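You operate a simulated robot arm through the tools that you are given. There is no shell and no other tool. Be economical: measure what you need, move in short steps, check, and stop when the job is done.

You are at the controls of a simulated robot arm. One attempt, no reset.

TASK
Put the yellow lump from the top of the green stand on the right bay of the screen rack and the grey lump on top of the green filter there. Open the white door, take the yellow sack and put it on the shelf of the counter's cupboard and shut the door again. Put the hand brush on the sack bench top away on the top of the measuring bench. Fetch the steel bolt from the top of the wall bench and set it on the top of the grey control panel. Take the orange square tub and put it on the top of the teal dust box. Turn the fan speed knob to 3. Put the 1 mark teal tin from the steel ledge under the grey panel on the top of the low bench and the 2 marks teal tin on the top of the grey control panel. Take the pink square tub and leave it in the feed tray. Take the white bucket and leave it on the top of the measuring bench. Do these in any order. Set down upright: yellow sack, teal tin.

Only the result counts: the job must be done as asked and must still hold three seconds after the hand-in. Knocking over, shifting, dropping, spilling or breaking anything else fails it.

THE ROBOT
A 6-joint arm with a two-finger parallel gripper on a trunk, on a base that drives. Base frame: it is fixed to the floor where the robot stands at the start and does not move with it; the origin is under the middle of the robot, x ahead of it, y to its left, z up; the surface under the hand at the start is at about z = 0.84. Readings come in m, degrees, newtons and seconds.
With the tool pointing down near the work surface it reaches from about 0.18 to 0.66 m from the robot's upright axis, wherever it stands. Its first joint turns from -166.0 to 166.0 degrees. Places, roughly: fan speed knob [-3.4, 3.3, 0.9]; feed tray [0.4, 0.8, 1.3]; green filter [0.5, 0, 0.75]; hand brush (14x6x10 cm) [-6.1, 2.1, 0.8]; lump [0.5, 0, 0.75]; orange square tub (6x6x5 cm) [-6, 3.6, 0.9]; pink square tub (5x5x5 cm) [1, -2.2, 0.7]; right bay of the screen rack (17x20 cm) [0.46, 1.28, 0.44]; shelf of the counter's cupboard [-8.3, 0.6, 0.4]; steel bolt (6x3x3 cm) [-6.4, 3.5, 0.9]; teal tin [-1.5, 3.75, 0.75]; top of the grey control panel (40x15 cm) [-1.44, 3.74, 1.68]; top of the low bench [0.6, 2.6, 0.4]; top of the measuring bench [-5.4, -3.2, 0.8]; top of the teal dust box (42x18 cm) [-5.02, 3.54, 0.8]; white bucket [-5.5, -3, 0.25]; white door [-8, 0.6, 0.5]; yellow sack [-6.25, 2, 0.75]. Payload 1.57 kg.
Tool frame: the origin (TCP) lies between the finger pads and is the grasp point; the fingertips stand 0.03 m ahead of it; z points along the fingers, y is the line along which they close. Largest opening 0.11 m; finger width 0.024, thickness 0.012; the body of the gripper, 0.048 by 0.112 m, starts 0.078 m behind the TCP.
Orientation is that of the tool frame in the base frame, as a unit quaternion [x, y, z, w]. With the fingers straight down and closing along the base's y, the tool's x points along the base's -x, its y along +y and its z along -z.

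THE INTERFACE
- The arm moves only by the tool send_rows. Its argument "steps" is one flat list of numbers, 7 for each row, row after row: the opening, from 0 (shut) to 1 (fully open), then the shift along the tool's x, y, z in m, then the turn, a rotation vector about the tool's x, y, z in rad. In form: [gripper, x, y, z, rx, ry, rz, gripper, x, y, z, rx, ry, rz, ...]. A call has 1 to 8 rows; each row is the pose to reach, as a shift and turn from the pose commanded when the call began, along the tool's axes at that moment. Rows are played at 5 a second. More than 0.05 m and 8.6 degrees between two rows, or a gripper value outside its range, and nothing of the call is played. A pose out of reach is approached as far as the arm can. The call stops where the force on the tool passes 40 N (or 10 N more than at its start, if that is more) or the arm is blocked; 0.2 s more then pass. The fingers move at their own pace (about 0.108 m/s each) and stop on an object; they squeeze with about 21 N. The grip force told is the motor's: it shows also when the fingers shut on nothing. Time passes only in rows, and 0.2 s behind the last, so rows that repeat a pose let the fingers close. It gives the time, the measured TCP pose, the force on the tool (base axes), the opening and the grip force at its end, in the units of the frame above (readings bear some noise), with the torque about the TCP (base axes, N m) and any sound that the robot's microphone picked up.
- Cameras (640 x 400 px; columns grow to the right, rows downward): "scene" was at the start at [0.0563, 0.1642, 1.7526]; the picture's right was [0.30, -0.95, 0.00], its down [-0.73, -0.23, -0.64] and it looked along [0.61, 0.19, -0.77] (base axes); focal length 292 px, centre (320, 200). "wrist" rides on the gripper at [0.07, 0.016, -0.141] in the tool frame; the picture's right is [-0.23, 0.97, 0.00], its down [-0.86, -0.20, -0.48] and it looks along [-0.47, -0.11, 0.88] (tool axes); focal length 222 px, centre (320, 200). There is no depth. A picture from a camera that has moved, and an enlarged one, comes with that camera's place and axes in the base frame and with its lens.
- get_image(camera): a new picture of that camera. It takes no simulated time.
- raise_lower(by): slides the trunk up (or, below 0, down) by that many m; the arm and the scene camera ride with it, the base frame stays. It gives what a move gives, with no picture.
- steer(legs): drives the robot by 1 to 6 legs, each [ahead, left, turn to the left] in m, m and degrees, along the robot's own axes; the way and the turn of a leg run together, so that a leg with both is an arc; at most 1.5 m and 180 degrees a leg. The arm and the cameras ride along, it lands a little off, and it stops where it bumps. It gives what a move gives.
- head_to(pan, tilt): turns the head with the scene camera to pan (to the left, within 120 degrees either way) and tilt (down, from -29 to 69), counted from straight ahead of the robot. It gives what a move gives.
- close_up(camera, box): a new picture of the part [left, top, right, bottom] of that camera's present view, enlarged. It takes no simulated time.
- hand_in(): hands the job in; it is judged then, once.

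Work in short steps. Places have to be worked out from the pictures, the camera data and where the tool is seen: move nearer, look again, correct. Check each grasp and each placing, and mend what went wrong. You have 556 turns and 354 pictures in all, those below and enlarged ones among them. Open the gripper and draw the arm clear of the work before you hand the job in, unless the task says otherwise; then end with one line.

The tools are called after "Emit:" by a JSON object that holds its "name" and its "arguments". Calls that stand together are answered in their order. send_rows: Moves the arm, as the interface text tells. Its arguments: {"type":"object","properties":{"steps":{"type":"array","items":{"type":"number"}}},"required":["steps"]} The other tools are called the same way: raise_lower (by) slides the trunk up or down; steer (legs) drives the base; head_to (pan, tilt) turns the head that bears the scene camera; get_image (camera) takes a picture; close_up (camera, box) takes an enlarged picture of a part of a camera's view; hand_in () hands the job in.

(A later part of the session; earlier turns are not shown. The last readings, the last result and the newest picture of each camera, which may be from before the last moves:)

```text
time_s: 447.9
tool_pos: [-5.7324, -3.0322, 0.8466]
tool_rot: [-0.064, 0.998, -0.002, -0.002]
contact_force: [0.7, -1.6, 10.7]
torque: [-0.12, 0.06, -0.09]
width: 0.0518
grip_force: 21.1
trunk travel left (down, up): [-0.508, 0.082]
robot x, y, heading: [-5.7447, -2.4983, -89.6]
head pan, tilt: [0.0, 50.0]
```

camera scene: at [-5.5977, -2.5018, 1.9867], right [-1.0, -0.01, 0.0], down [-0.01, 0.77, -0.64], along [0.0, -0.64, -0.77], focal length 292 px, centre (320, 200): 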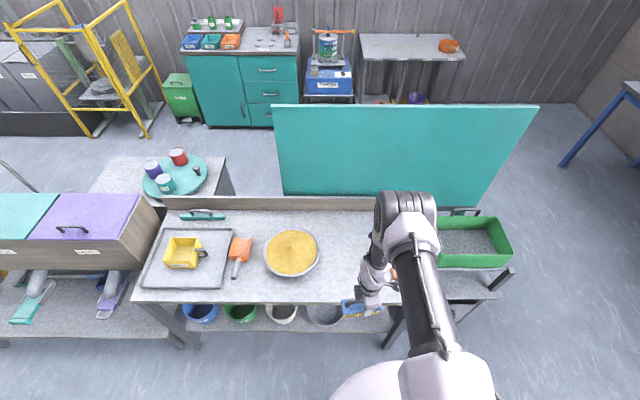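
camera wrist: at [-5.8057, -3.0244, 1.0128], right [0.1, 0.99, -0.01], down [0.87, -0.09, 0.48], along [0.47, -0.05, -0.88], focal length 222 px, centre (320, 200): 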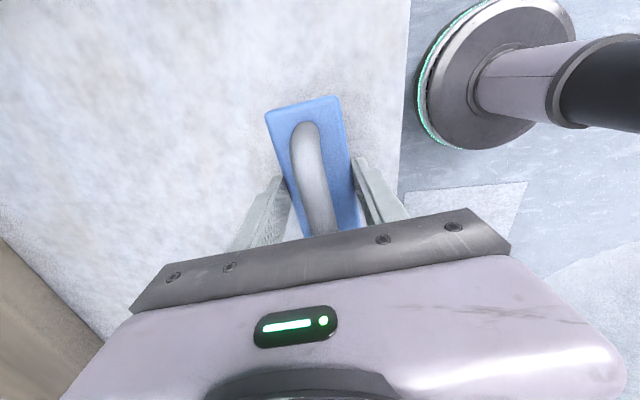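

Contact made; release and rise with the trunk.

Emit:
{"name": "send_rows", "arguments": {"steps": [0.85, 0, 0, 0, 0, 0, 0, 0.85, 0, 0, 0, 0, 0, 0, 0.85, 0, 0, -0.02, 0, 0, 0]}}

Emit:
{"name": "raise_lower", "arguments": {"by": 0.08}}

Emit:
{"name": "send_rows", "arguments": {"steps": [0.85, 0, 0.03, -0.04, 0, 0, 0, 0.85, 0, 0.06, -0.07, 0, 0, 0, 0.85, 0, 0.1, -0.09, 0, 0, 0]}}

Emit:
{"name": "get_image", "arguments": {"camera": "scene"}}

```text
time_s: 448.7
tool_pos: [-5.7329, -3.0327, 0.866]
tool_rot: [-0.064, 0.998, -0.002, -0.001]
contact_force: [0.0, 0.5, 0.5]
torque: [0.01, -0.01, -0.03]
width: 0.0938
grip_force: 0.0
trunk travel left (down, up): [-0.508, 0.082]
robot x, y, heading: [-5.7406, -2.4978, -89.8]
head pan, tilt: [0.0, 50.0]
```

```text
time_s: 449.8
tool_pos: [-5.7319, -3.033, 0.946]
tool_rot: [-0.065, 0.998, -0.003, -0.002]
contact_force: [-0.3, -0.4, -0.6]
torque: [0.02, 0.03, 0.02]
width: 0.0935
grip_force: 0.1
trunk travel left (down, up): [-0.588, 0.002]
robot x, y, heading: [-5.7411, -2.4983, -89.7]
head pan, tilt: [0.0, 50.0]
```

```text
time_s: 450.6
tool_pos: [-5.7476, -2.931, 1.0369]
tool_rot: [-0.065, 0.998, -0.003, -0.001]
contact_force: [0.5, 0.8, 0.2]
torque: [-0.04, -0.01, -0.02]
width: 0.0936
grip_force: 0.1
trunk travel left (down, up): [-0.588, 0.002]
robot x, y, heading: [-5.7417, -2.4954, -89.7]
head pan, tilt: [0.0, 50.0]
```

```text
191 pictures are left
camera scene: at [-5.5977, -2.5506, 1.9907], right [-1.0, -0.01, 0.0], down [-0.01, 0.77, -0.64], along [0.0, -0.64, -0.77], focal length 292 px, centre (320, 200)
```

scene: 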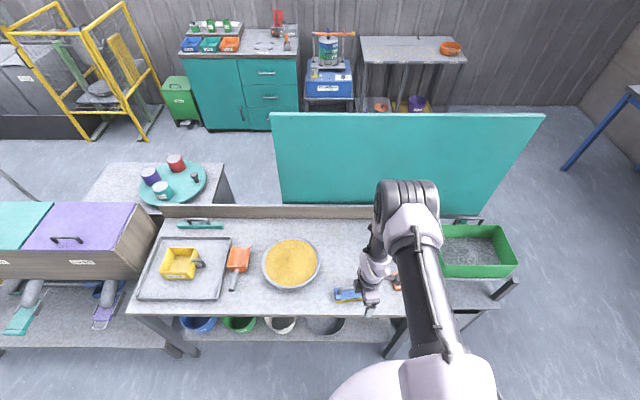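

Brush placed well. Back off, undo the wrist yaw, then pitch the tool for the bucket.

Emit:
{"name": "steer", "arguments": {"legs": [[-0.4, 0.2, 0]]}}

Emit:
{"name": "send_rows", "arguments": {"steps": [0.5, 0, 0, 0, 0, 0, 0.143, 0.5, 0, 0, 0, 0, 0, 0.286, 0.5, 0, 0, 0, 0, 0, 0.429, 0.5, 0, 0, 0, 0, 0, 0.572, 0.5, 0, 0, 0, 0, 0, 0.715, 0.5, 0, 0, 0, 0, 0, 0.858, 0.5, 0, 0, 0, 0, 0, 1.0, 0.5, 0, 0, 0, 0, 0, 1.143]}}

Emit:
{"name": "send_rows", "arguments": {"steps": [0.5, 0, 0, 0, 0, 0, 0.143, 0.5, 0, 0, 0, 0, 0, 0.286, 0.5, 0, 0, 0, 0, 0, 0.429, 0.5, 0, 0, 0, 0, 0, 0.56]}}

Emit:
{"name": "raise_lower", "arguments": {"by": -0.585}}

Emit:
{"name": "head_to", "arguments": {"pan": 0, "tilt": 45}}

Emit:
{"name": "get_image", "arguments": {"camera": "scene"}}

```text
time_s: 453.3
tool_pos: [-5.5494, -2.5359, 1.0344]
tool_rot: [-0.062, 0.998, -0.002, -0.002]
contact_force: [0.6, 0.1, 0.2]
torque: [-0.01, -0.01, 0.0]
width: 0.0937
grip_force: 0.2
trunk travel left (down, up): [-0.588, 0.002]
robot x, y, heading: [-5.5383, -2.0973, -89.9]
head pan, tilt: [0.0, 50.0]
```

```text
time_s: 455.1
tool_pos: [-5.5488, -2.5354, 1.0354]
tool_rot: [0.489, 0.872, -0.003, 0.001]
contact_force: [-0.5, -0.5, -1.0]
torque: [0.0, 0.01, -0.03]
width: 0.0551
grip_force: 0.0
trunk travel left (down, up): [-0.588, 0.002]
robot x, y, heading: [-5.5451, -2.0972, -89.8]
head pan, tilt: [0.0, 50.0]
```

```text
time_s: 456.1
tool_pos: [-5.5504, -2.536, 1.0372]
tool_rot: [0.711, 0.703, -0.002, 0.001]
contact_force: [-0.3, -0.5, 0.5]
torque: [-0.02, 0.0, -0.01]
width: 0.0552
grip_force: 0.1
trunk travel left (down, up): [-0.588, 0.002]
robot x, y, heading: [-5.5407, -2.1001, -90.0]
head pan, tilt: [0.0, 50.0]
```

```text
refused: -0.585 is not a number from -0.4 to 0.4
```

```text
time_s: 456.8
tool_pos: [-5.5492, -2.5354, 1.0352]
tool_rot: [0.709, 0.705, -0.002, 0.001]
contact_force: [-0.2, 0.4, -0.3]
torque: [-0.02, -0.02, 0.01]
width: 0.0547
grip_force: 0.0
trunk travel left (down, up): [-0.588, 0.002]
robot x, y, heading: [-5.5412, -2.1, -89.8]
head pan, tilt: [0.0, 45.0]
```

```text
190 pictures are left
camera scene: at [-5.3982, -2.1595, 1.9975], right [-1.0, 0.0, 0.0], down [0.0, 0.71, -0.71], along [0.0, -0.71, -0.71], focal length 292 px, centre (320, 200)
```

scene: 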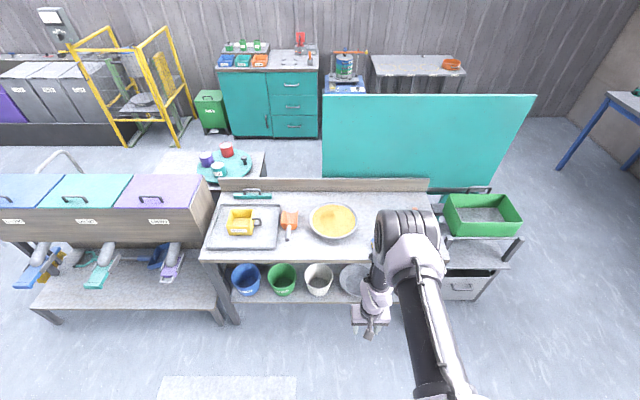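

Lower the trunk by 0.4 and look at the shelf.

Emit:
{"name": "raise_lower", "arguments": {"by": -0.4}}

Emit:
{"name": "head_to", "arguments": {"pan": 5, "tilt": 40}}

Emit:
{"name": "get_image", "arguments": {"camera": "scene"}}

Emit:
{"name": "get_image", "arguments": {"camera": "wrist"}}

```text
time_s: 460.6
tool_pos: [-5.5502, -2.5348, 0.6353]
tool_rot: [0.71, 0.704, -0.003, 0.002]
contact_force: [0.0, -0.3, -0.1]
torque: [0.03, 0.0, -0.02]
width: 0.055
grip_force: 0.1
trunk travel left (down, up): [-0.188, 0.402]
robot x, y, heading: [-5.5391, -2.1031, -90.2]
head pan, tilt: [0.0, 45.0]
```

```text
time_s: 461.3
tool_pos: [-5.5498, -2.5358, 0.6369]
tool_rot: [0.709, 0.705, -0.003, 0.001]
contact_force: [0.0, 0.0, -0.1]
torque: [-0.01, 0.01, -0.03]
width: 0.0549
grip_force: 0.0
trunk travel left (down, up): [-0.188, 0.402]
robot x, y, heading: [-5.5437, -2.0982, -90.0]
head pan, tilt: [5.0, 40.0]
```

```text
189 pictures are left
camera scene: at [-5.3908, -2.1628, 1.6048], right [-1.0, -0.09, 0.0], down [-0.06, 0.64, -0.77], along [0.07, -0.76, -0.64], focal length 292 px, centre (320, 200)
```

scene: 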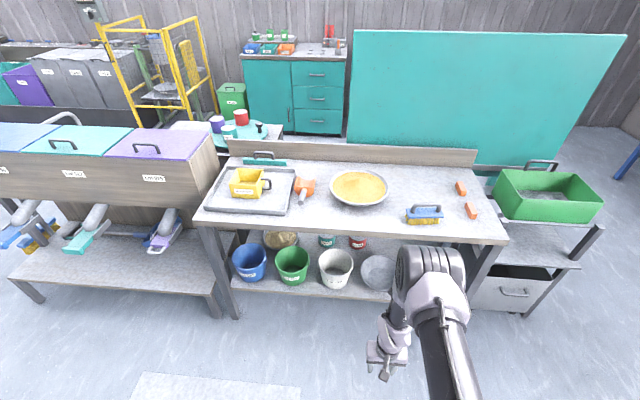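

```text
188 pictures are left
camera wrist: at [-5.5339, -2.4646, 0.776], right [0.97, -0.24, 0.0], down [-0.21, -0.85, 0.48], along [-0.11, -0.47, -0.88], focal length 222 px, centre (320, 200)
```

wrist: 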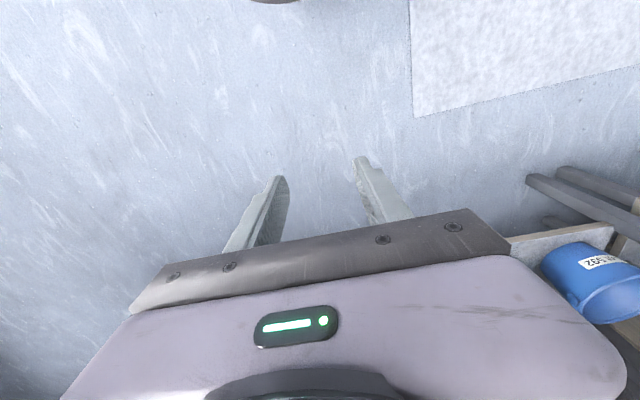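

Emit:
{"name": "close_up", "arguments": {"camera": "scene", "box": [215, 215, 415, 340]}}

```text
3.20 times, centred on (315, 278) of scene
camera zoom: at [-5.3908, -2.1628, 1.6048], right [-1.0, -0.09, 0.0], down [-0.06, 0.64, -0.77], along [0.07, -0.76, -0.64], focal length 936 px, centre (336, -48)
```

zoom: 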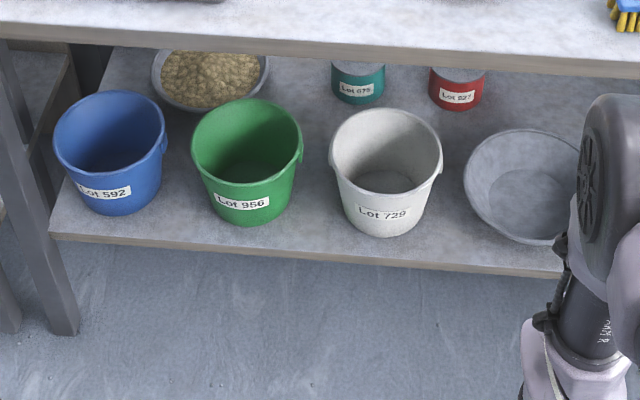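

Emit:
{"name": "close_up", "arguments": {"camera": "scene", "box": [312, 242, 360, 292]}}

```text
8.00 times, centred on (336, 267) of scene
camera zoom: at [-5.3908, -2.1628, 1.6048], right [-1.0, -0.09, 0.0], down [-0.06, 0.64, -0.77], along [0.07, -0.76, -0.64], focal length 2339 px, centre (192, -336)
```

zoom: 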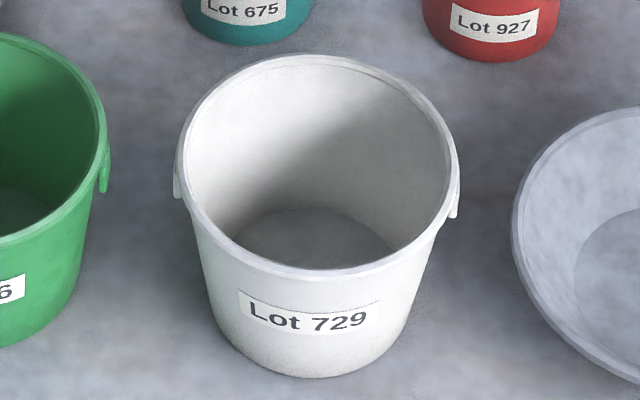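

The bucket has ears at ±x, so I'll pinch the rim 35° toward the front on its +x side: contact ≈(-5.311,-3.067), tool heading −55°. Position the base, then pitch the tool.

Emit:
{"name": "steer", "arguments": {"legs": [[0.12, -0.2, 0], [0, 0, 35]]}}

Emit:
{"name": "send_rows", "arguments": {"steps": [0.5, -0.022, 0, -0.01, 0, -0.13, 0, 0.5, -0.045, 0, -0.02, 0, -0.26, 0, 0.5, -0.07, 0, -0.02, 0, -0.39, 0, 0.5, -0.095, 0, -0.02, 0, -0.52, 0, 0.5, -0.12, 0, -0.02, 0, -0.65, 0, 0.5, -0.14, 0, -0.02, 0, -0.78, 0, 0.5, -0.16, 0, -0.02, 0, -0.89, 0]}}

Emit:
{"name": "raise_lower", "arguments": {"by": -0.18}}

Emit:
{"name": "get_image", "arguments": {"camera": "wrist"}}

Emit:
{"name": "get_image", "arguments": {"camera": "scene"}}

```text
time_s: 464.7
tool_pos: [-5.4968, -2.5821, 0.6374]
tool_rot: [0.465, 0.885, -0.002, 0.003]
contact_force: [-0.6, 0.4, -0.5]
torque: [-0.06, -0.02, 0.01]
width: 0.055
grip_force: 0.0
trunk travel left (down, up): [-0.188, 0.402]
robot x, y, heading: [-5.7386, -2.2202, -54.7]
head pan, tilt: [5.0, 40.0]
```

```text
time_s: 466.3
tool_pos: [-5.4072, -2.712, 0.6573]
tool_rot: [0.418, 0.799, -0.202, 0.383]
contact_force: [0.0, -0.3, -1.2]
torque: [-0.02, -0.04, 0.0]
width: 0.0551
grip_force: 0.0
trunk travel left (down, up): [-0.188, 0.402]
robot x, y, heading: [-5.7409, -2.2215, -54.8]
head pan, tilt: [5.0, 40.0]
```

```text
time_s: 468.3
tool_pos: [-5.4073, -2.7119, 0.4782]
tool_rot: [0.419, 0.798, -0.202, 0.382]
contact_force: [-0.2, -0.1, 0.9]
torque: [0.0, -0.01, -0.01]
width: 0.0551
grip_force: 0.1
trunk travel left (down, up): [-0.008, 0.582]
robot x, y, heading: [-5.7412, -2.2208, -55.0]
head pan, tilt: [5.0, 40.0]
```

```text
185 pictures are left
camera wrist: at [-5.4825, -2.576, 0.5103], right [0.88, 0.44, 0.18], down [-0.07, -0.24, 0.97], along [0.47, -0.87, -0.19], focal length 222 px, centre (320, 200)
```

wrist: 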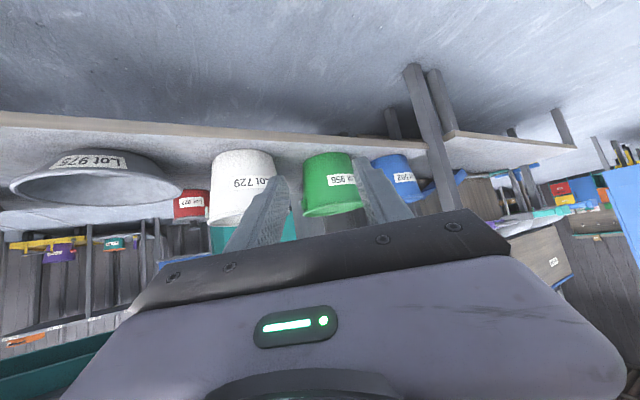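

```text
184 pictures are left
camera scene: at [-5.5804, -2.1869, 1.4249], right [-0.76, -0.65, 0.0], down [-0.41, 0.49, -0.77], along [0.49, -0.59, -0.64], focal length 292 px, centre (320, 200)
```

scene: 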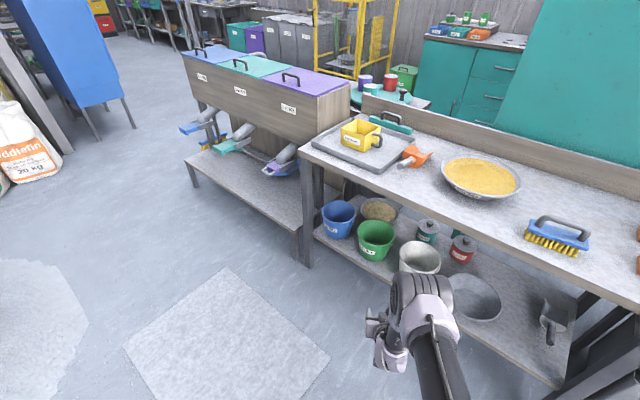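

Drive so that the gripper comes to a pre-grasp just before the rim.

Emit:
{"name": "steer", "arguments": {"legs": [[0.24, -0.12, 0]]}}

Emit:
{"name": "get_image", "arguments": {"camera": "wrist"}}

Emit:
{"name": "get_image", "arguments": {"camera": "scene"}}

```text
time_s: 470.2
tool_pos: [-5.3676, -2.9785, 0.4775]
tool_rot: [0.42, 0.798, -0.202, 0.383]
contact_force: [0.2, 0.4, -0.4]
torque: [-0.03, 0.0, 0.01]
width: 0.0551
grip_force: 0.1
trunk travel left (down, up): [-0.008, 0.582]
robot x, y, heading: [-5.7014, -2.4852, -55.0]
head pan, tilt: [5.0, 40.0]
```

```text
183 pictures are left
camera wrist: at [-5.4421, -2.8412, 0.5101], right [0.88, 0.43, 0.18], down [-0.07, -0.24, 0.97], along [0.46, -0.87, -0.19], focal length 222 px, centre (320, 200)
```

wrist: 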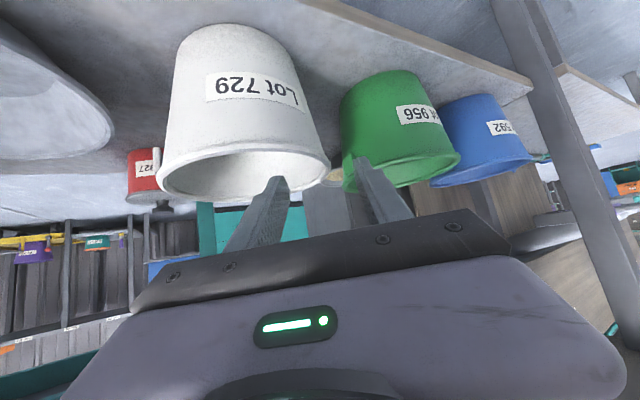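

```text
182 pictures are left
camera scene: at [-5.5387, -2.4518, 1.4248], right [-0.77, -0.64, 0.0], down [-0.41, 0.49, -0.77], along [0.49, -0.59, -0.64], focal length 292 px, centre (320, 200)
```

scene: 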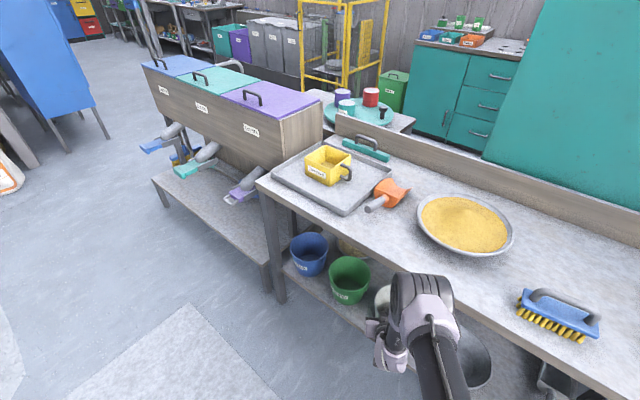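

Aligned: rim at z≈0.42. Advance along the tool axis with a 55 mm opening straddling the wall.

Emit:
{"name": "send_rows", "arguments": {"steps": [0.55, -0.003, -0.001, 0.04, 0, 0, 0, 0.55, -0.006, -0.002, 0.08, 0, 0, 0, 0.55, -0.008, -0.002, 0.1, 0, 0, 0]}}

Emit:
{"name": "get_image", "arguments": {"camera": "wrist"}}

```text
time_s: 471.0
tool_pos: [-5.3219, -3.0468, 0.4202]
tool_rot: [0.42, 0.798, -0.203, 0.382]
contact_force: [-0.4, -0.5, 0.2]
torque: [-0.03, 0.02, -0.03]
width: 0.0608
grip_force: 0.0
trunk travel left (down, up): [-0.008, 0.582]
robot x, y, heading: [-5.6973, -2.4858, -55.4]
head pan, tilt: [5.0, 40.0]
```

```text
181 pictures are left
camera wrist: at [-5.3962, -2.9108, 0.4533], right [0.88, 0.43, 0.18], down [-0.07, -0.24, 0.97], along [0.46, -0.87, -0.19], focal length 222 px, centre (320, 200)
```

wrist: 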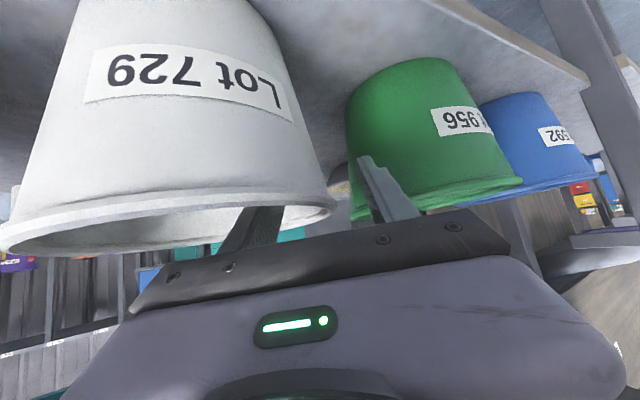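

Left finger is inside the bucket, right one outside. Advance 25 mm more and close.

Emit:
{"name": "send_rows", "arguments": {"steps": [0.55, 0, 0, 0.015, 0, 0, 0, 0.55, 0, 0, 0.025, 0, 0, 0, 0, 0, 0, 0.025, 0, 0, 0, 0, 0, 0, 0.025, 0, 0, 0, 0, 0, 0, 0.025, 0, 0, 0]}}

Emit:
{"name": "get_image", "arguments": {"camera": "wrist"}}

```text
time_s: 472.2
tool_pos: [-5.3123, -3.0603, 0.4122]
tool_rot: [0.42, 0.798, -0.202, 0.382]
contact_force: [-1.0, -0.2, 3.4]
torque: [0.21, 0.44, -0.01]
width: 0.0178
grip_force: 21.5
out of reach, approached as far as the arm can: row 2, 3, 4, 5
trunk travel left (down, up): [-0.008, 0.582]
robot x, y, heading: [-5.6992, -2.485, -55.0]
head pan, tilt: [5.0, 40.0]
```

```text
180 pictures are left
camera wrist: at [-5.3879, -2.9229, 0.4445], right [0.88, 0.43, 0.18], down [-0.07, -0.24, 0.97], along [0.46, -0.87, -0.18], focal length 222 px, centre (320, 200)
```

wrist: 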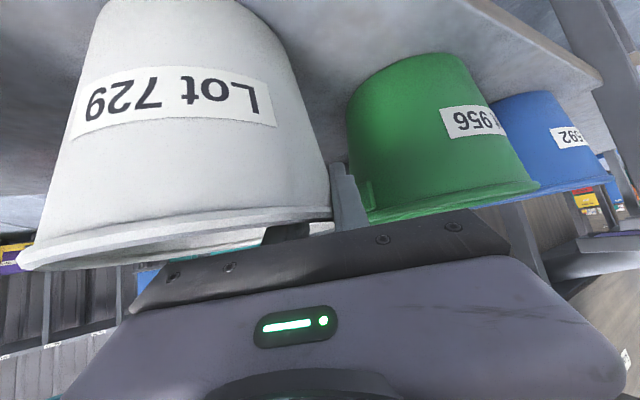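

Wall gripped. Raise with the trunk 3 cm and check the hold.

Emit:
{"name": "raise_lower", "arguments": {"by": 0.03}}

Emit:
{"name": "get_image", "arguments": {"camera": "wrist"}}

Emit:
{"name": "get_image", "arguments": {"camera": "scene"}}

```text
time_s: 473.0
tool_pos: [-5.3129, -3.06, 0.4412]
tool_rot: [0.42, 0.798, -0.203, 0.382]
contact_force: [-0.2, -0.4, -2.1]
torque: [0.02, -0.08, 0.01]
width: 0.0147
grip_force: 21.1
trunk travel left (down, up): [-0.038, 0.552]
robot x, y, heading: [-5.7018, -2.4852, -54.8]
head pan, tilt: [5.0, 40.0]
```

```text
179 pictures are left
camera wrist: at [-5.3879, -2.9227, 0.4739], right [0.88, 0.43, 0.18], down [-0.07, -0.25, 0.97], along [0.46, -0.87, -0.19], focal length 222 px, centre (320, 200)
```

wrist: 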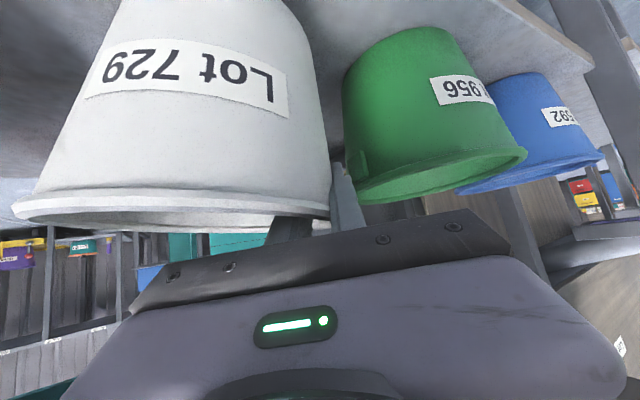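

```text
178 pictures are left
camera scene: at [-5.5385, -2.4521, 1.4547], right [-0.77, -0.64, 0.0], down [-0.41, 0.49, -0.77], along [0.49, -0.59, -0.64], focal length 292 px, centre (320, 200)
```

scene: 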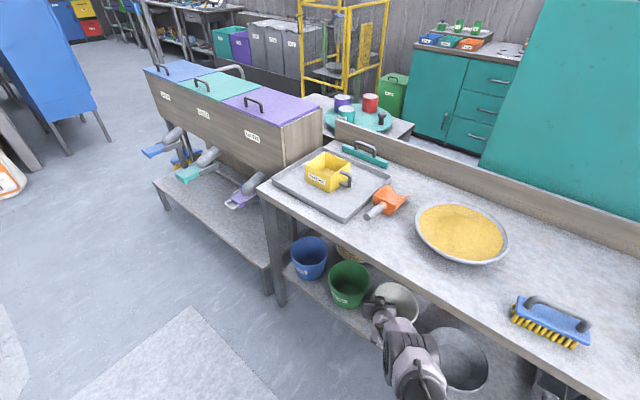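

Emit:
{"name": "raise_lower", "arguments": {"by": 0.03}}

Emit:
{"name": "get_image", "arguments": {"camera": "wrist"}}

```text
time_s: 473.7
tool_pos: [-5.3131, -3.0597, 0.4722]
tool_rot: [0.42, 0.798, -0.202, 0.382]
contact_force: [0.3, 0.3, -1.5]
torque: [0.06, -0.1, 0.0]
width: 0.0144
grip_force: 21.2
trunk travel left (down, up): [-0.068, 0.522]
robot x, y, heading: [-5.7022, -2.4832, -55.1]
head pan, tilt: [5.0, 40.0]
```

```text
177 pictures are left
camera wrist: at [-5.3879, -2.9228, 0.504], right [0.88, 0.43, 0.18], down [-0.07, -0.25, 0.97], along [0.46, -0.87, -0.19], focal length 222 px, centre (320, 200)
```

wrist: 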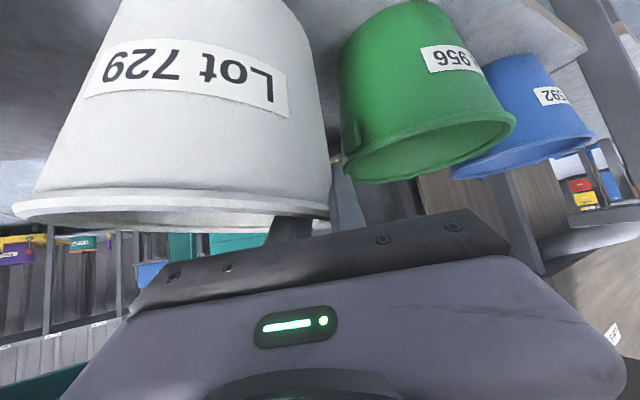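

Held (same view in both). Raise 7 cm more and back out.

Emit:
{"name": "raise_lower", "arguments": {"by": 0.07}}

Emit:
{"name": "steer", "arguments": {"legs": [[-0.35, 0, 0]]}}

Emit:
{"name": "get_image", "arguments": {"camera": "wrist"}}

Emit:
{"name": "get_image", "arguments": {"camera": "scene"}}

```text
time_s: 474.8
tool_pos: [-5.312, -3.0603, 0.5411]
tool_rot: [0.42, 0.798, -0.202, 0.383]
contact_force: [0.0, 0.4, -2.6]
torque: [0.06, -0.11, 0.01]
width: 0.0139
grip_force: 20.7
trunk travel left (down, up): [-0.138, 0.452]
robot x, y, heading: [-5.6981, -2.4828, -55.0]
head pan, tilt: [5.0, 40.0]
```

```text
time_s: 477.1
tool_pos: [-5.5161, -2.7725, 0.5416]
tool_rot: [0.421, 0.797, -0.203, 0.382]
contact_force: [-0.7, -0.3, -2.3]
torque: [0.07, -0.06, -0.02]
width: 0.0145
grip_force: 20.9
trunk travel left (down, up): [-0.138, 0.452]
robot x, y, heading: [-5.9035, -2.1946, -55.1]
head pan, tilt: [5.0, 40.0]
```

```text
176 pictures are left
camera wrist: at [-5.5902, -2.6346, 0.5742], right [0.88, 0.43, 0.18], down [-0.07, -0.24, 0.97], along [0.46, -0.87, -0.19], focal length 222 px, centre (320, 200)
```

wrist: 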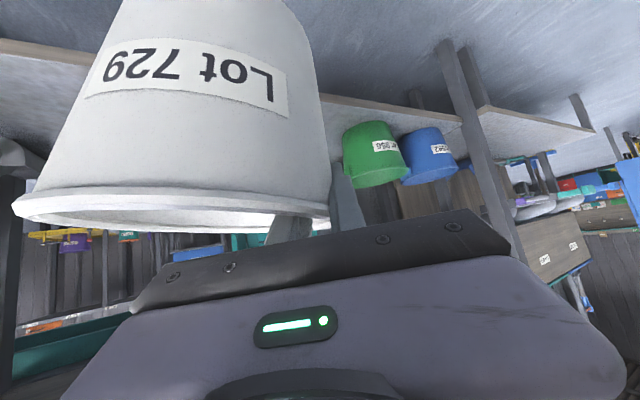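

```text
175 pictures are left
camera scene: at [-5.7406, -2.1635, 1.5548], right [-0.77, -0.64, 0.0], down [-0.41, 0.49, -0.77], along [0.49, -0.59, -0.64], focal length 292 px, centre (320, 200)
```

scene: 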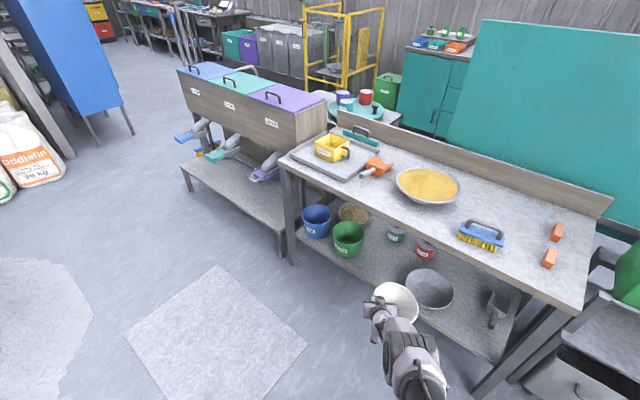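

Bucket is out and held. Back off further, raise, then align facing the bench (heading −90).

Emit:
{"name": "steer", "arguments": {"legs": [[-0.18, 0, 0]]}}

Emit:
{"name": "raise_lower", "arguments": {"by": 0.4}}

Emit:
{"name": "send_rows", "arguments": {"steps": [0, -0.035, 0, -0.028, 0, 0, 0, 0, -0.07, 0, -0.056, 0, 0, 0, 0, -0.105, 0, -0.084, 0, 0, 0, 0, -0.14, 0, -0.112, 0, 0, 0]}}

Emit:
{"name": "steer", "arguments": {"legs": [[0.06, 0.3, 0], [0, 0, -35]]}}

Emit:
{"name": "get_image", "arguments": {"camera": "scene"}}

Emit:
{"name": "get_image", "arguments": {"camera": "wrist"}}

```text
time_s: 478.6
tool_pos: [-5.6169, -2.6236, 0.541]
tool_rot: [0.42, 0.798, -0.203, 0.382]
contact_force: [0.3, 0.0, -2.6]
torque: [0.01, -0.1, -0.03]
width: 0.0142
grip_force: 21.3
trunk travel left (down, up): [-0.138, 0.452]
robot x, y, heading: [-6.0074, -2.0521, -55.0]
head pan, tilt: [5.0, 40.0]
```

```text
time_s: 482.4
tool_pos: [-5.6177, -2.6227, 0.9424]
tool_rot: [0.42, 0.798, -0.203, 0.383]
contact_force: [0.0, 0.6, -2.2]
torque: [0.05, -0.08, -0.01]
width: 0.0141
grip_force: 21.2
trunk travel left (down, up): [-0.538, 0.052]
robot x, y, heading: [-6.006, -2.0493, -55.0]
head pan, tilt: [5.0, 40.0]
```

```text
time_s: 483.4
tool_pos: [-5.6172, -2.6237, 1.1247]
tool_rot: [0.419, 0.798, -0.202, 0.383]
contact_force: [-0.1, 0.8, -1.4]
torque: [0.08, -0.11, -0.03]
width: 0.014
grip_force: 21.3
trunk travel left (down, up): [-0.538, 0.052]
robot x, y, heading: [-6.0067, -2.0483, -54.9]
head pan, tilt: [5.0, 40.0]
```

```text
time_s: 487.2
tool_pos: [-5.7311, -2.6181, 1.1243]
tool_rot: [0.639, 0.636, -0.307, 0.304]
contact_force: [-0.5, 1.0, -1.5]
torque: [0.0, -0.12, 0.0]
width: 0.0141
grip_force: 21.1
trunk travel left (down, up): [-0.538, 0.052]
robot x, y, heading: [-5.7239, -1.9233, -89.7]
head pan, tilt: [5.0, 40.0]
```

```text
174 pictures are left
camera scene: at [-5.5708, -1.9856, 1.9548], right [-1.0, -0.09, 0.0], down [-0.06, 0.64, -0.77], along [0.07, -0.76, -0.64], focal length 292 px, centre (320, 200)
```

scene: 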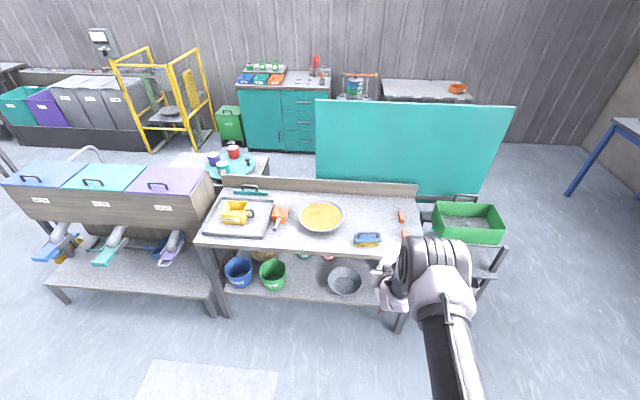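

```text
173 pictures are left
camera wrist: at [-5.7162, -2.4623, 1.156], right [0.97, -0.15, 0.18], down [-0.2, -0.16, 0.97], along [-0.11, -0.98, -0.19], focal length 222 px, centre (320, 200)
```

wrist: 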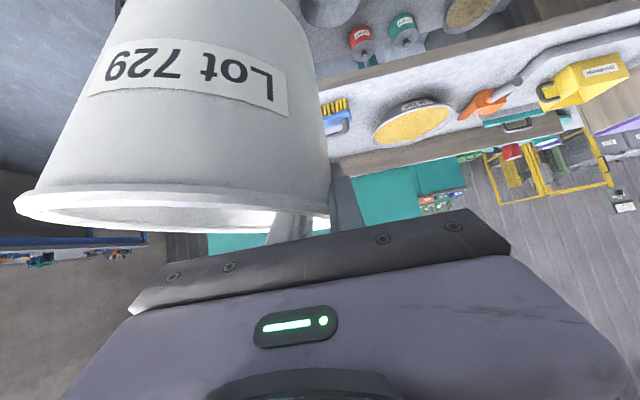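

Raise 8 cm more for clearance over the brush, then drive ahead 0.6.

Emit:
{"name": "send_rows", "arguments": {"steps": [0, -0.031, 0, -0.025, 0, 0, 0, 0, -0.062, 0, -0.05, 0, 0, 0]}}

Emit:
{"name": "steer", "arguments": {"legs": [[0.3, 0.075, 0]]}}

Emit:
{"name": "get_image", "arguments": {"camera": "scene"}}

Emit:
{"name": "get_image", "arguments": {"camera": "wrist"}}

```text
time_s: 487.8
tool_pos: [-5.7314, -2.6171, 1.2025]
tool_rot: [0.64, 0.636, -0.307, 0.303]
contact_force: [0.2, 0.4, -1.9]
torque: [0.05, -0.1, 0.0]
width: 0.0139
grip_force: 20.8
trunk travel left (down, up): [-0.538, 0.052]
robot x, y, heading: [-5.7212, -1.9234, -89.4]
head pan, tilt: [5.0, 40.0]
```

```text
time_s: 489.9
tool_pos: [-5.6487, -2.9145, 1.2026]
tool_rot: [0.636, 0.638, -0.307, 0.306]
contact_force: [0.4, 0.1, -0.7]
torque: [0.0, -0.12, -0.02]
width: 0.0135
grip_force: 21.1
trunk travel left (down, up): [-0.538, 0.052]
robot x, y, heading: [-5.6438, -2.2218, -89.2]
head pan, tilt: [5.0, 40.0]
```

```text
172 pictures are left
camera scene: at [-5.4925, -2.2815, 1.9548], right [-0.99, -0.1, 0.0], down [-0.06, 0.64, -0.77], along [0.08, -0.76, -0.64], focal length 292 px, centre (320, 200)
```

scene: 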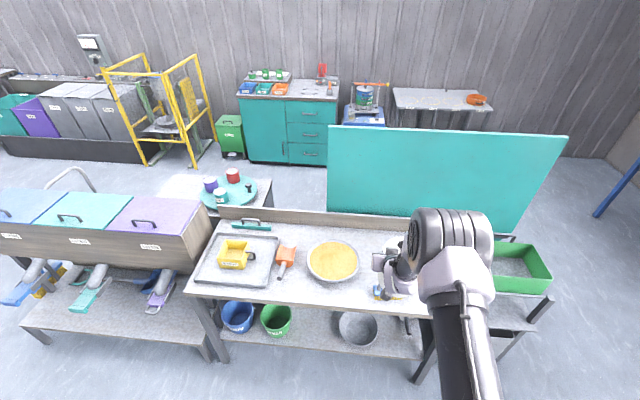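

```text
171 pictures are left
camera wrist: at [-5.6341, -2.7599, 1.235], right [0.97, -0.14, 0.18], down [-0.2, -0.16, 0.97], along [-0.11, -0.98, -0.19], focal length 222 px, centre (320, 200)
```

wrist: 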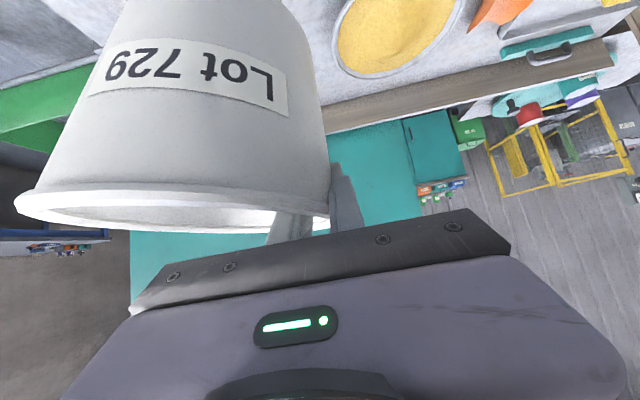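

Emit:
{"name": "steer", "arguments": {"legs": [[0.305, -0.005, 0]]}}

Emit:
{"name": "raise_lower", "arguments": {"by": -0.1}}

Emit:
{"name": "get_image", "arguments": {"camera": "scene"}}

Emit:
{"name": "get_image", "arguments": {"camera": "wrist"}}

```text
time_s: 491.9
tool_pos: [-5.6534, -3.2176, 1.2021]
tool_rot: [0.638, 0.637, -0.307, 0.305]
contact_force: [0.3, -0.2, -1.7]
torque: [-0.01, -0.07, 0.02]
width: 0.0135
grip_force: 21.1
trunk travel left (down, up): [-0.538, 0.052]
robot x, y, heading: [-5.6472, -2.5263, -89.4]
head pan, tilt: [5.0, 40.0]
```

```text
time_s: 493.2
tool_pos: [-5.6526, -3.2172, 1.1017]
tool_rot: [0.638, 0.637, -0.307, 0.305]
contact_force: [-0.4, 0.3, -2.3]
torque: [0.0, -0.08, 0.04]
width: 0.0134
grip_force: 21.3
trunk travel left (down, up): [-0.438, 0.152]
robot x, y, heading: [-5.6444, -2.5201, -89.6]
head pan, tilt: [5.0, 40.0]
```

```text
170 pictures are left
camera scene: at [-5.4946, -2.5841, 1.8549], right [-1.0, -0.1, 0.0], down [-0.06, 0.64, -0.77], along [0.07, -0.76, -0.64], focal length 292 px, centre (320, 200)
```

scene: 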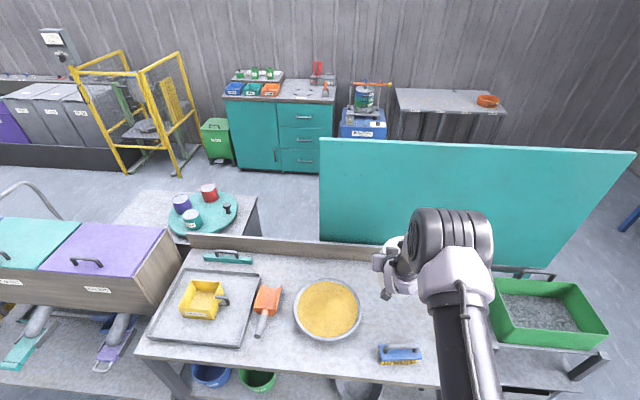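

```text
169 pictures are left
camera wrist: at [-5.6386, -3.0621, 1.1353], right [0.97, -0.14, 0.18], down [-0.2, -0.16, 0.97], along [-0.11, -0.98, -0.19], focal length 222 px, centre (320, 200)
```

wrist: 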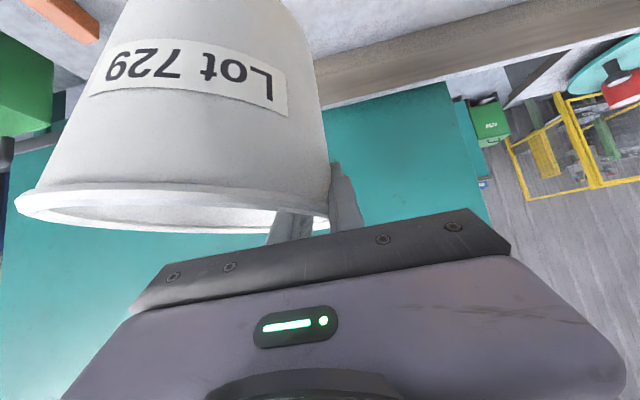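

Emit:
{"name": "raise_lower", "arguments": {"by": -0.05}}

Emit:
{"name": "raise_lower", "arguments": {"by": -0.02}}

Emit:
{"name": "raise_lower", "arguments": {"by": -0.015}}

Emit:
{"name": "get_image", "arguments": {"camera": "wrist"}}

```text
time_s: 494.2
tool_pos: [-5.6539, -3.2172, 1.0517]
tool_rot: [0.638, 0.637, -0.307, 0.305]
contact_force: [0.1, -0.5, -2.2]
torque: [0.0, -0.12, 0.0]
width: 0.0136
grip_force: 21.1
trunk travel left (down, up): [-0.388, 0.202]
robot x, y, heading: [-5.6472, -2.5198, -89.6]
head pan, tilt: [5.0, 40.0]
```

```text
time_s: 494.8
tool_pos: [-5.653, -3.2167, 1.0331]
tool_rot: [0.637, 0.638, -0.306, 0.305]
contact_force: [0.0, -0.1, -2.4]
torque: [0.02, -0.12, 0.0]
width: 0.0136
grip_force: 21.5
trunk travel left (down, up): [-0.368, 0.222]
robot x, y, heading: [-5.6461, -2.5204, -89.6]
head pan, tilt: [5.0, 40.0]
```

```text
time_s: 495.5
tool_pos: [-5.6545, -3.2176, 1.0179]
tool_rot: [0.638, 0.637, -0.308, 0.305]
contact_force: [0.1, -0.4, -1.9]
torque: [0.02, -0.15, 0.02]
width: 0.0132
grip_force: 21.5
trunk travel left (down, up): [-0.353, 0.237]
robot x, y, heading: [-5.6447, -2.52, -89.7]
head pan, tilt: [5.0, 40.0]
```

```text
168 pictures are left
camera wrist: at [-5.6386, -3.062, 1.0501], right [0.97, -0.14, 0.18], down [-0.2, -0.16, 0.97], along [-0.11, -0.98, -0.19], focal length 222 px, centre (320, 200)
```

wrist: 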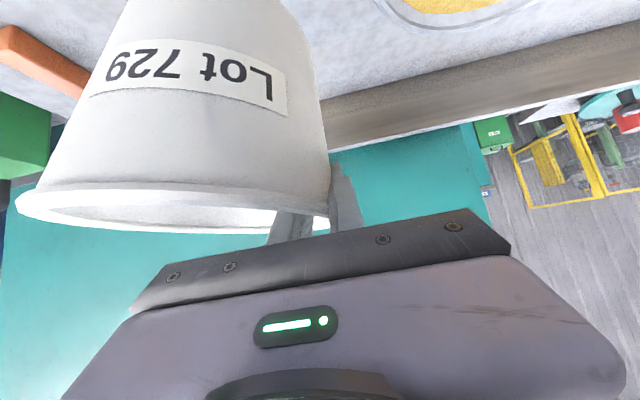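

Emit:
{"name": "raise_lower", "arguments": {"by": -0.015}}

Emit:
{"name": "raise_lower", "arguments": {"by": -0.012}}

Emit:
{"name": "raise_lower", "arguments": {"by": -0.01}}

```text
time_s: 496.1
tool_pos: [-5.6538, -3.2171, 1.0029]
tool_rot: [0.638, 0.637, -0.307, 0.305]
contact_force: [-0.6, 0.1, -2.5]
torque: [-0.01, -0.1, 0.0]
width: 0.0132
grip_force: 20.7
trunk travel left (down, up): [-0.338, 0.252]
robot x, y, heading: [-5.6467, -2.5241, -89.4]
head pan, tilt: [5.0, 40.0]
```

```text
time_s: 496.7
tool_pos: [-5.6539, -3.2166, 0.9908]
tool_rot: [0.639, 0.637, -0.307, 0.304]
contact_force: [0.4, 0.0, -1.5]
torque: [-0.01, -0.12, -0.02]
width: 0.0134
grip_force: 20.9
trunk travel left (down, up): [-0.326, 0.264]
robot x, y, heading: [-5.6478, -2.5243, -89.8]
head pan, tilt: [5.0, 40.0]
```

```text
time_s: 497.3
tool_pos: [-5.6535, -3.2169, 0.9805]
tool_rot: [0.638, 0.637, -0.307, 0.305]
contact_force: [-0.4, 0.2, -1.3]
torque: [-0.01, -0.15, 0.02]
width: 0.0134
grip_force: 21.0
trunk travel left (down, up): [-0.316, 0.274]
robot x, y, heading: [-5.6442, -2.5218, -89.5]
head pan, tilt: [5.0, 40.0]
```

Emit:
{"name": "get_image", "arguments": {"camera": "wrist"}}

Emit:
{"name": "raise_lower", "arguments": {"by": -0.01}}

Emit:
{"name": "raise_lower", "arguments": {"by": -0.01}}

```text
167 pictures are left
camera wrist: at [-5.6386, -3.062, 1.0131], right [0.97, -0.14, 0.18], down [-0.2, -0.16, 0.97], along [-0.11, -0.98, -0.19], focal length 222 px, centre (320, 200)
```

wrist: 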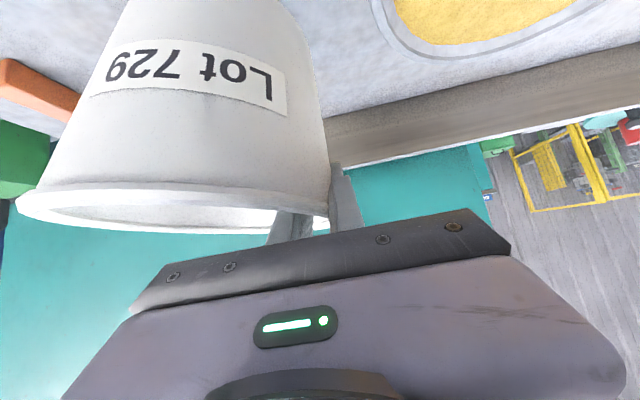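

```text
time_s: 497.9
tool_pos: [-5.6543, -3.2168, 0.9705]
tool_rot: [0.638, 0.637, -0.307, 0.305]
contact_force: [-0.3, 0.5, -2.4]
torque: [0.0, -0.13, 0.02]
width: 0.0133
grip_force: 20.9
trunk travel left (down, up): [-0.306, 0.284]
robot x, y, heading: [-5.6447, -2.5191, -89.5]
head pan, tilt: [5.0, 40.0]
```

```text
time_s: 498.4
tool_pos: [-5.6541, -3.2168, 0.9594]
tool_rot: [0.638, 0.637, -0.307, 0.305]
contact_force: [-0.2, -0.1, -1.5]
torque: [-0.01, -0.1, -0.01]
width: 0.0132
grip_force: 20.8
trunk travel left (down, up): [-0.296, 0.294]
robot x, y, heading: [-5.6456, -2.5198, -89.5]
head pan, tilt: [5.0, 40.0]
```

Emit:
{"name": "raise_lower", "arguments": {"by": -0.01}}

Emit:
{"name": "raise_lower", "arguments": {"by": -0.01}}

Emit:
{"name": "raise_lower", "arguments": {"by": -0.008}}

```text
time_s: 499.0
tool_pos: [-5.6538, -3.216, 0.9496]
tool_rot: [0.638, 0.637, -0.307, 0.304]
contact_force: [-0.1, -0.2, -1.5]
torque: [-0.01, -0.13, 0.0]
width: 0.0131
grip_force: 20.7
trunk travel left (down, up): [-0.286, 0.304]
robot x, y, heading: [-5.6475, -2.5216, -89.4]
head pan, tilt: [5.0, 40.0]
```

```text
time_s: 499.6
tool_pos: [-5.6538, -3.2176, 0.9402]
tool_rot: [0.638, 0.637, -0.308, 0.305]
contact_force: [-0.3, 0.2, -1.0]
torque: [-0.01, -0.09, -0.02]
width: 0.0132
grip_force: 20.9
trunk travel left (down, up): [-0.276, 0.314]
robot x, y, heading: [-5.6482, -2.5199, -89.7]
head pan, tilt: [5.0, 40.0]
```

```text
time_s: 500.2
tool_pos: [-5.6528, -3.2169, 0.9334]
tool_rot: [0.637, 0.638, -0.307, 0.306]
contact_force: [3.0, -0.4, 4.1]
torque: [0.03, 0.28, 0.05]
width: 0.0131
grip_force: 21.2
trunk travel left (down, up): [-0.268, 0.322]
robot x, y, heading: [-5.6479, -2.5193, -89.7]
head pan, tilt: [5.0, 40.0]
```

Contact begins; settle slightly more, then look.

Emit:
{"name": "raise_lower", "arguments": {"by": -0.006}}

Emit:
{"name": "get_image", "arguments": {"camera": "wrist"}}

Emit:
{"name": "get_image", "arguments": {"camera": "scene"}}

```text
time_s: 500.7
tool_pos: [-5.6538, -3.2165, 0.9266]
tool_rot: [0.638, 0.637, -0.307, 0.305]
contact_force: [3.5, -0.3, 6.1]
torque: [0.21, 0.49, 0.01]
width: 0.0143
grip_force: 20.6
trunk travel left (down, up): [-0.262, 0.328]
robot x, y, heading: [-5.6467, -2.5238, -89.5]
head pan, tilt: [5.0, 40.0]
```

```text
166 pictures are left
camera wrist: at [-5.6384, -3.0618, 0.9594], right [0.97, -0.14, 0.17], down [-0.2, -0.16, 0.97], along [-0.11, -0.98, -0.18], focal length 222 px, centre (320, 200)
```

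wrist: 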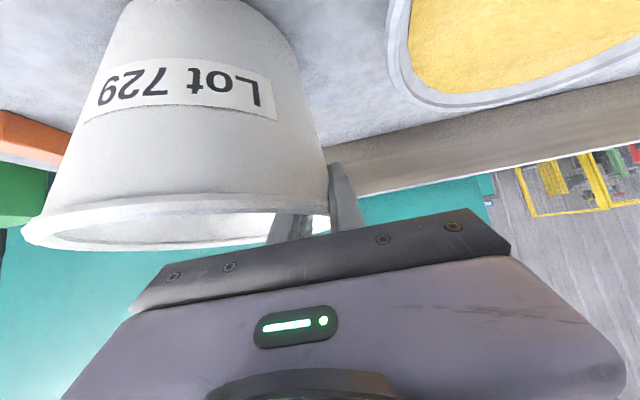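

```text
165 pictures are left
camera scene: at [-5.4942, -2.5835, 1.6787], right [-1.0, -0.1, 0.0], down [-0.06, 0.64, -0.77], along [0.07, -0.76, -0.64], focal length 292 px, centre (320, 200)
```

scene: 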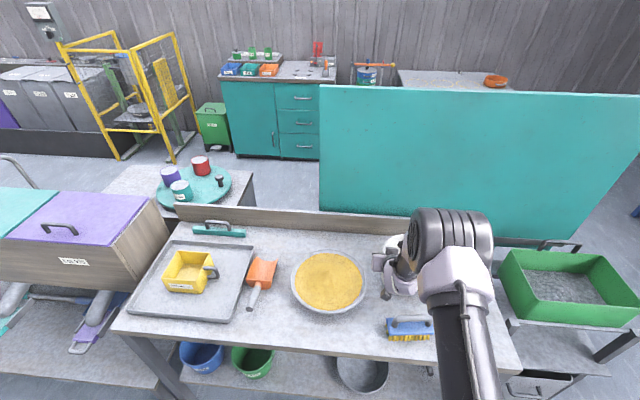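

Level and resting. Open moderately and withdraw along the tool axis.

Emit:
{"name": "send_rows", "arguments": {"steps": [0.4, 0, 0, 0, 0, 0, 0, 0.4, 0, 0, 0, 0, 0, 0, 0.4, -0.01, 0, -0.02, 0, 0, 0, 0.4, -0.02, 0, -0.06, 0, 0, 0, 0.4, -0.03, 0, -0.1, 0, 0, 0, 0.4, -0.04, 0, -0.145, 0, 0, 0]}}

Emit:
{"name": "get_image", "arguments": {"camera": "wrist"}}

Emit:
{"name": "get_image", "arguments": {"camera": "scene"}}

```text
time_s: 502.1
tool_pos: [-5.6526, -3.1268, 1.0499]
tool_rot: [0.637, 0.637, -0.308, 0.306]
contact_force: [0.6, -0.4, 0.7]
torque: [0.0, -0.01, 0.01]
width: 0.0437
grip_force: 0.0
trunk travel left (down, up): [-0.262, 0.328]
robot x, y, heading: [-5.6447, -2.5195, -89.4]
head pan, tilt: [5.0, 40.0]
```

```text
164 pictures are left
camera wrist: at [-5.639, -2.9716, 1.0823], right [0.97, -0.14, 0.18], down [-0.2, -0.16, 0.97], along [-0.11, -0.98, -0.19], focal length 222 px, centre (320, 200)
```

wrist: 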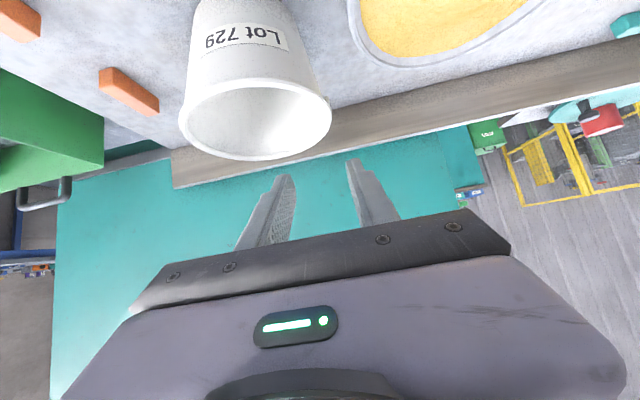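

```text
163 pictures are left
camera scene: at [-5.4946, -2.5826, 1.6789], right [-1.0, -0.1, 0.0], down [-0.06, 0.64, -0.77], along [0.07, -0.76, -0.64], focal length 292 px, centre (320, 200)
```

scene: 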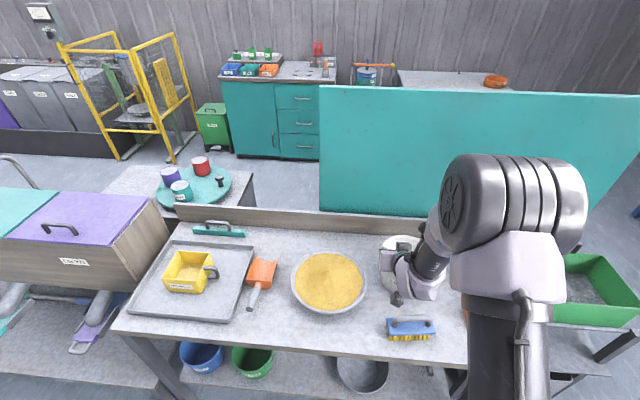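

Bucket stands on the bench. Now drive to the cupboard.

Emit:
{"name": "raise_lower", "arguments": {"by": 0.1}}

Emit:
{"name": "steer", "arguments": {"legs": [[-0.65, 0, 0], [0, 0, -90], [0.8, -1.4, 0], [0.6, -1.4, 0]]}}

Emit:
{"name": "head_to", "arguments": {"pan": 10, "tilt": 35}}

Emit:
{"name": "get_image", "arguments": {"camera": "scene"}}

```text
time_s: 503.4
tool_pos: [-5.6546, -3.1282, 1.1491]
tool_rot: [0.638, 0.637, -0.308, 0.305]
contact_force: [0.2, -0.1, 0.6]
torque: [0.01, 0.0, 0.0]
width: 0.0437
grip_force: 0.1
trunk travel left (down, up): [-0.362, 0.228]
robot x, y, heading: [-5.6421, -2.5227, -89.5]
head pan, tilt: [5.0, 40.0]
```

```text
refused: leg 3 is longer than a leg can be; nothing moved
```

```text
time_s: 504.1
tool_pos: [-5.6532, -3.1283, 1.1489]
tool_rot: [0.638, 0.637, -0.307, 0.305]
contact_force: [-1.1, 0.8, -0.2]
torque: [-0.01, 0.0, -0.02]
width: 0.044
grip_force: 0.1
trunk travel left (down, up): [-0.362, 0.228]
robot x, y, heading: [-5.6454, -2.5203, -89.4]
head pan, tilt: [10.0, 35.0]
```

```text
162 pictures are left
camera scene: at [-5.4867, -2.5861, 1.7863], right [-0.98, -0.18, 0.0], down [-0.1, 0.56, -0.82], along [0.15, -0.81, -0.57], focal length 292 px, centre (320, 200)
```

scene: 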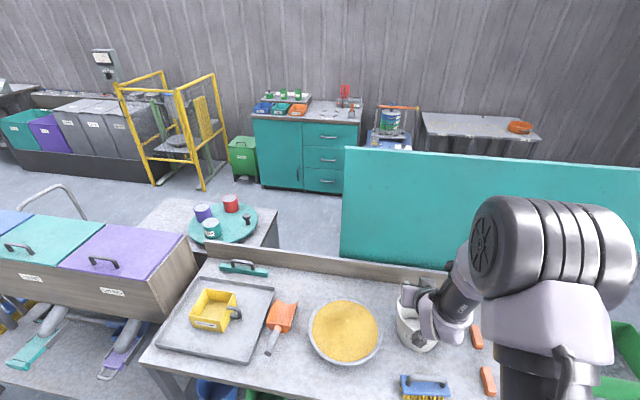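

Emit:
{"name": "steer", "arguments": {"legs": [[-0.65, 0, 0], [0, 0, -90], [0.6, -1.35, 0], [0.6, -1.3, 0]]}}

Emit:
{"name": "get_image", "arguments": {"camera": "scene"}}

```text
time_s: 525.2
tool_pos: [-7.5108, 0.7628, 1.1489]
tool_rot: [0.902, -0.002, -0.433, -0.002]
contact_force: [0.3, 0.0, 0.3]
torque: [-0.01, 0.01, -0.02]
width: 0.044
grip_force: 0.2
trunk travel left (down, up): [-0.362, 0.228]
robot x, y, heading: [-6.9031, 0.7552, -180.0]
head pan, tilt: [10.0, 35.0]
```

```text
161 pictures are left
camera scene: at [-6.9683, 0.5981, 1.7864], right [-0.18, 0.98, 0.0], down [0.56, 0.1, -0.82], along [-0.81, -0.15, -0.57], focal length 292 px, centre (320, 200)
```

scene: 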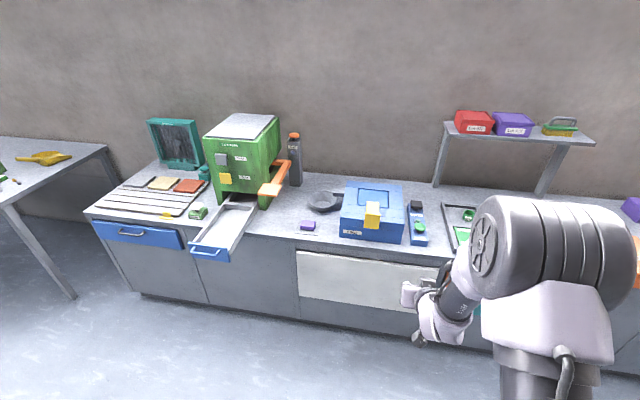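

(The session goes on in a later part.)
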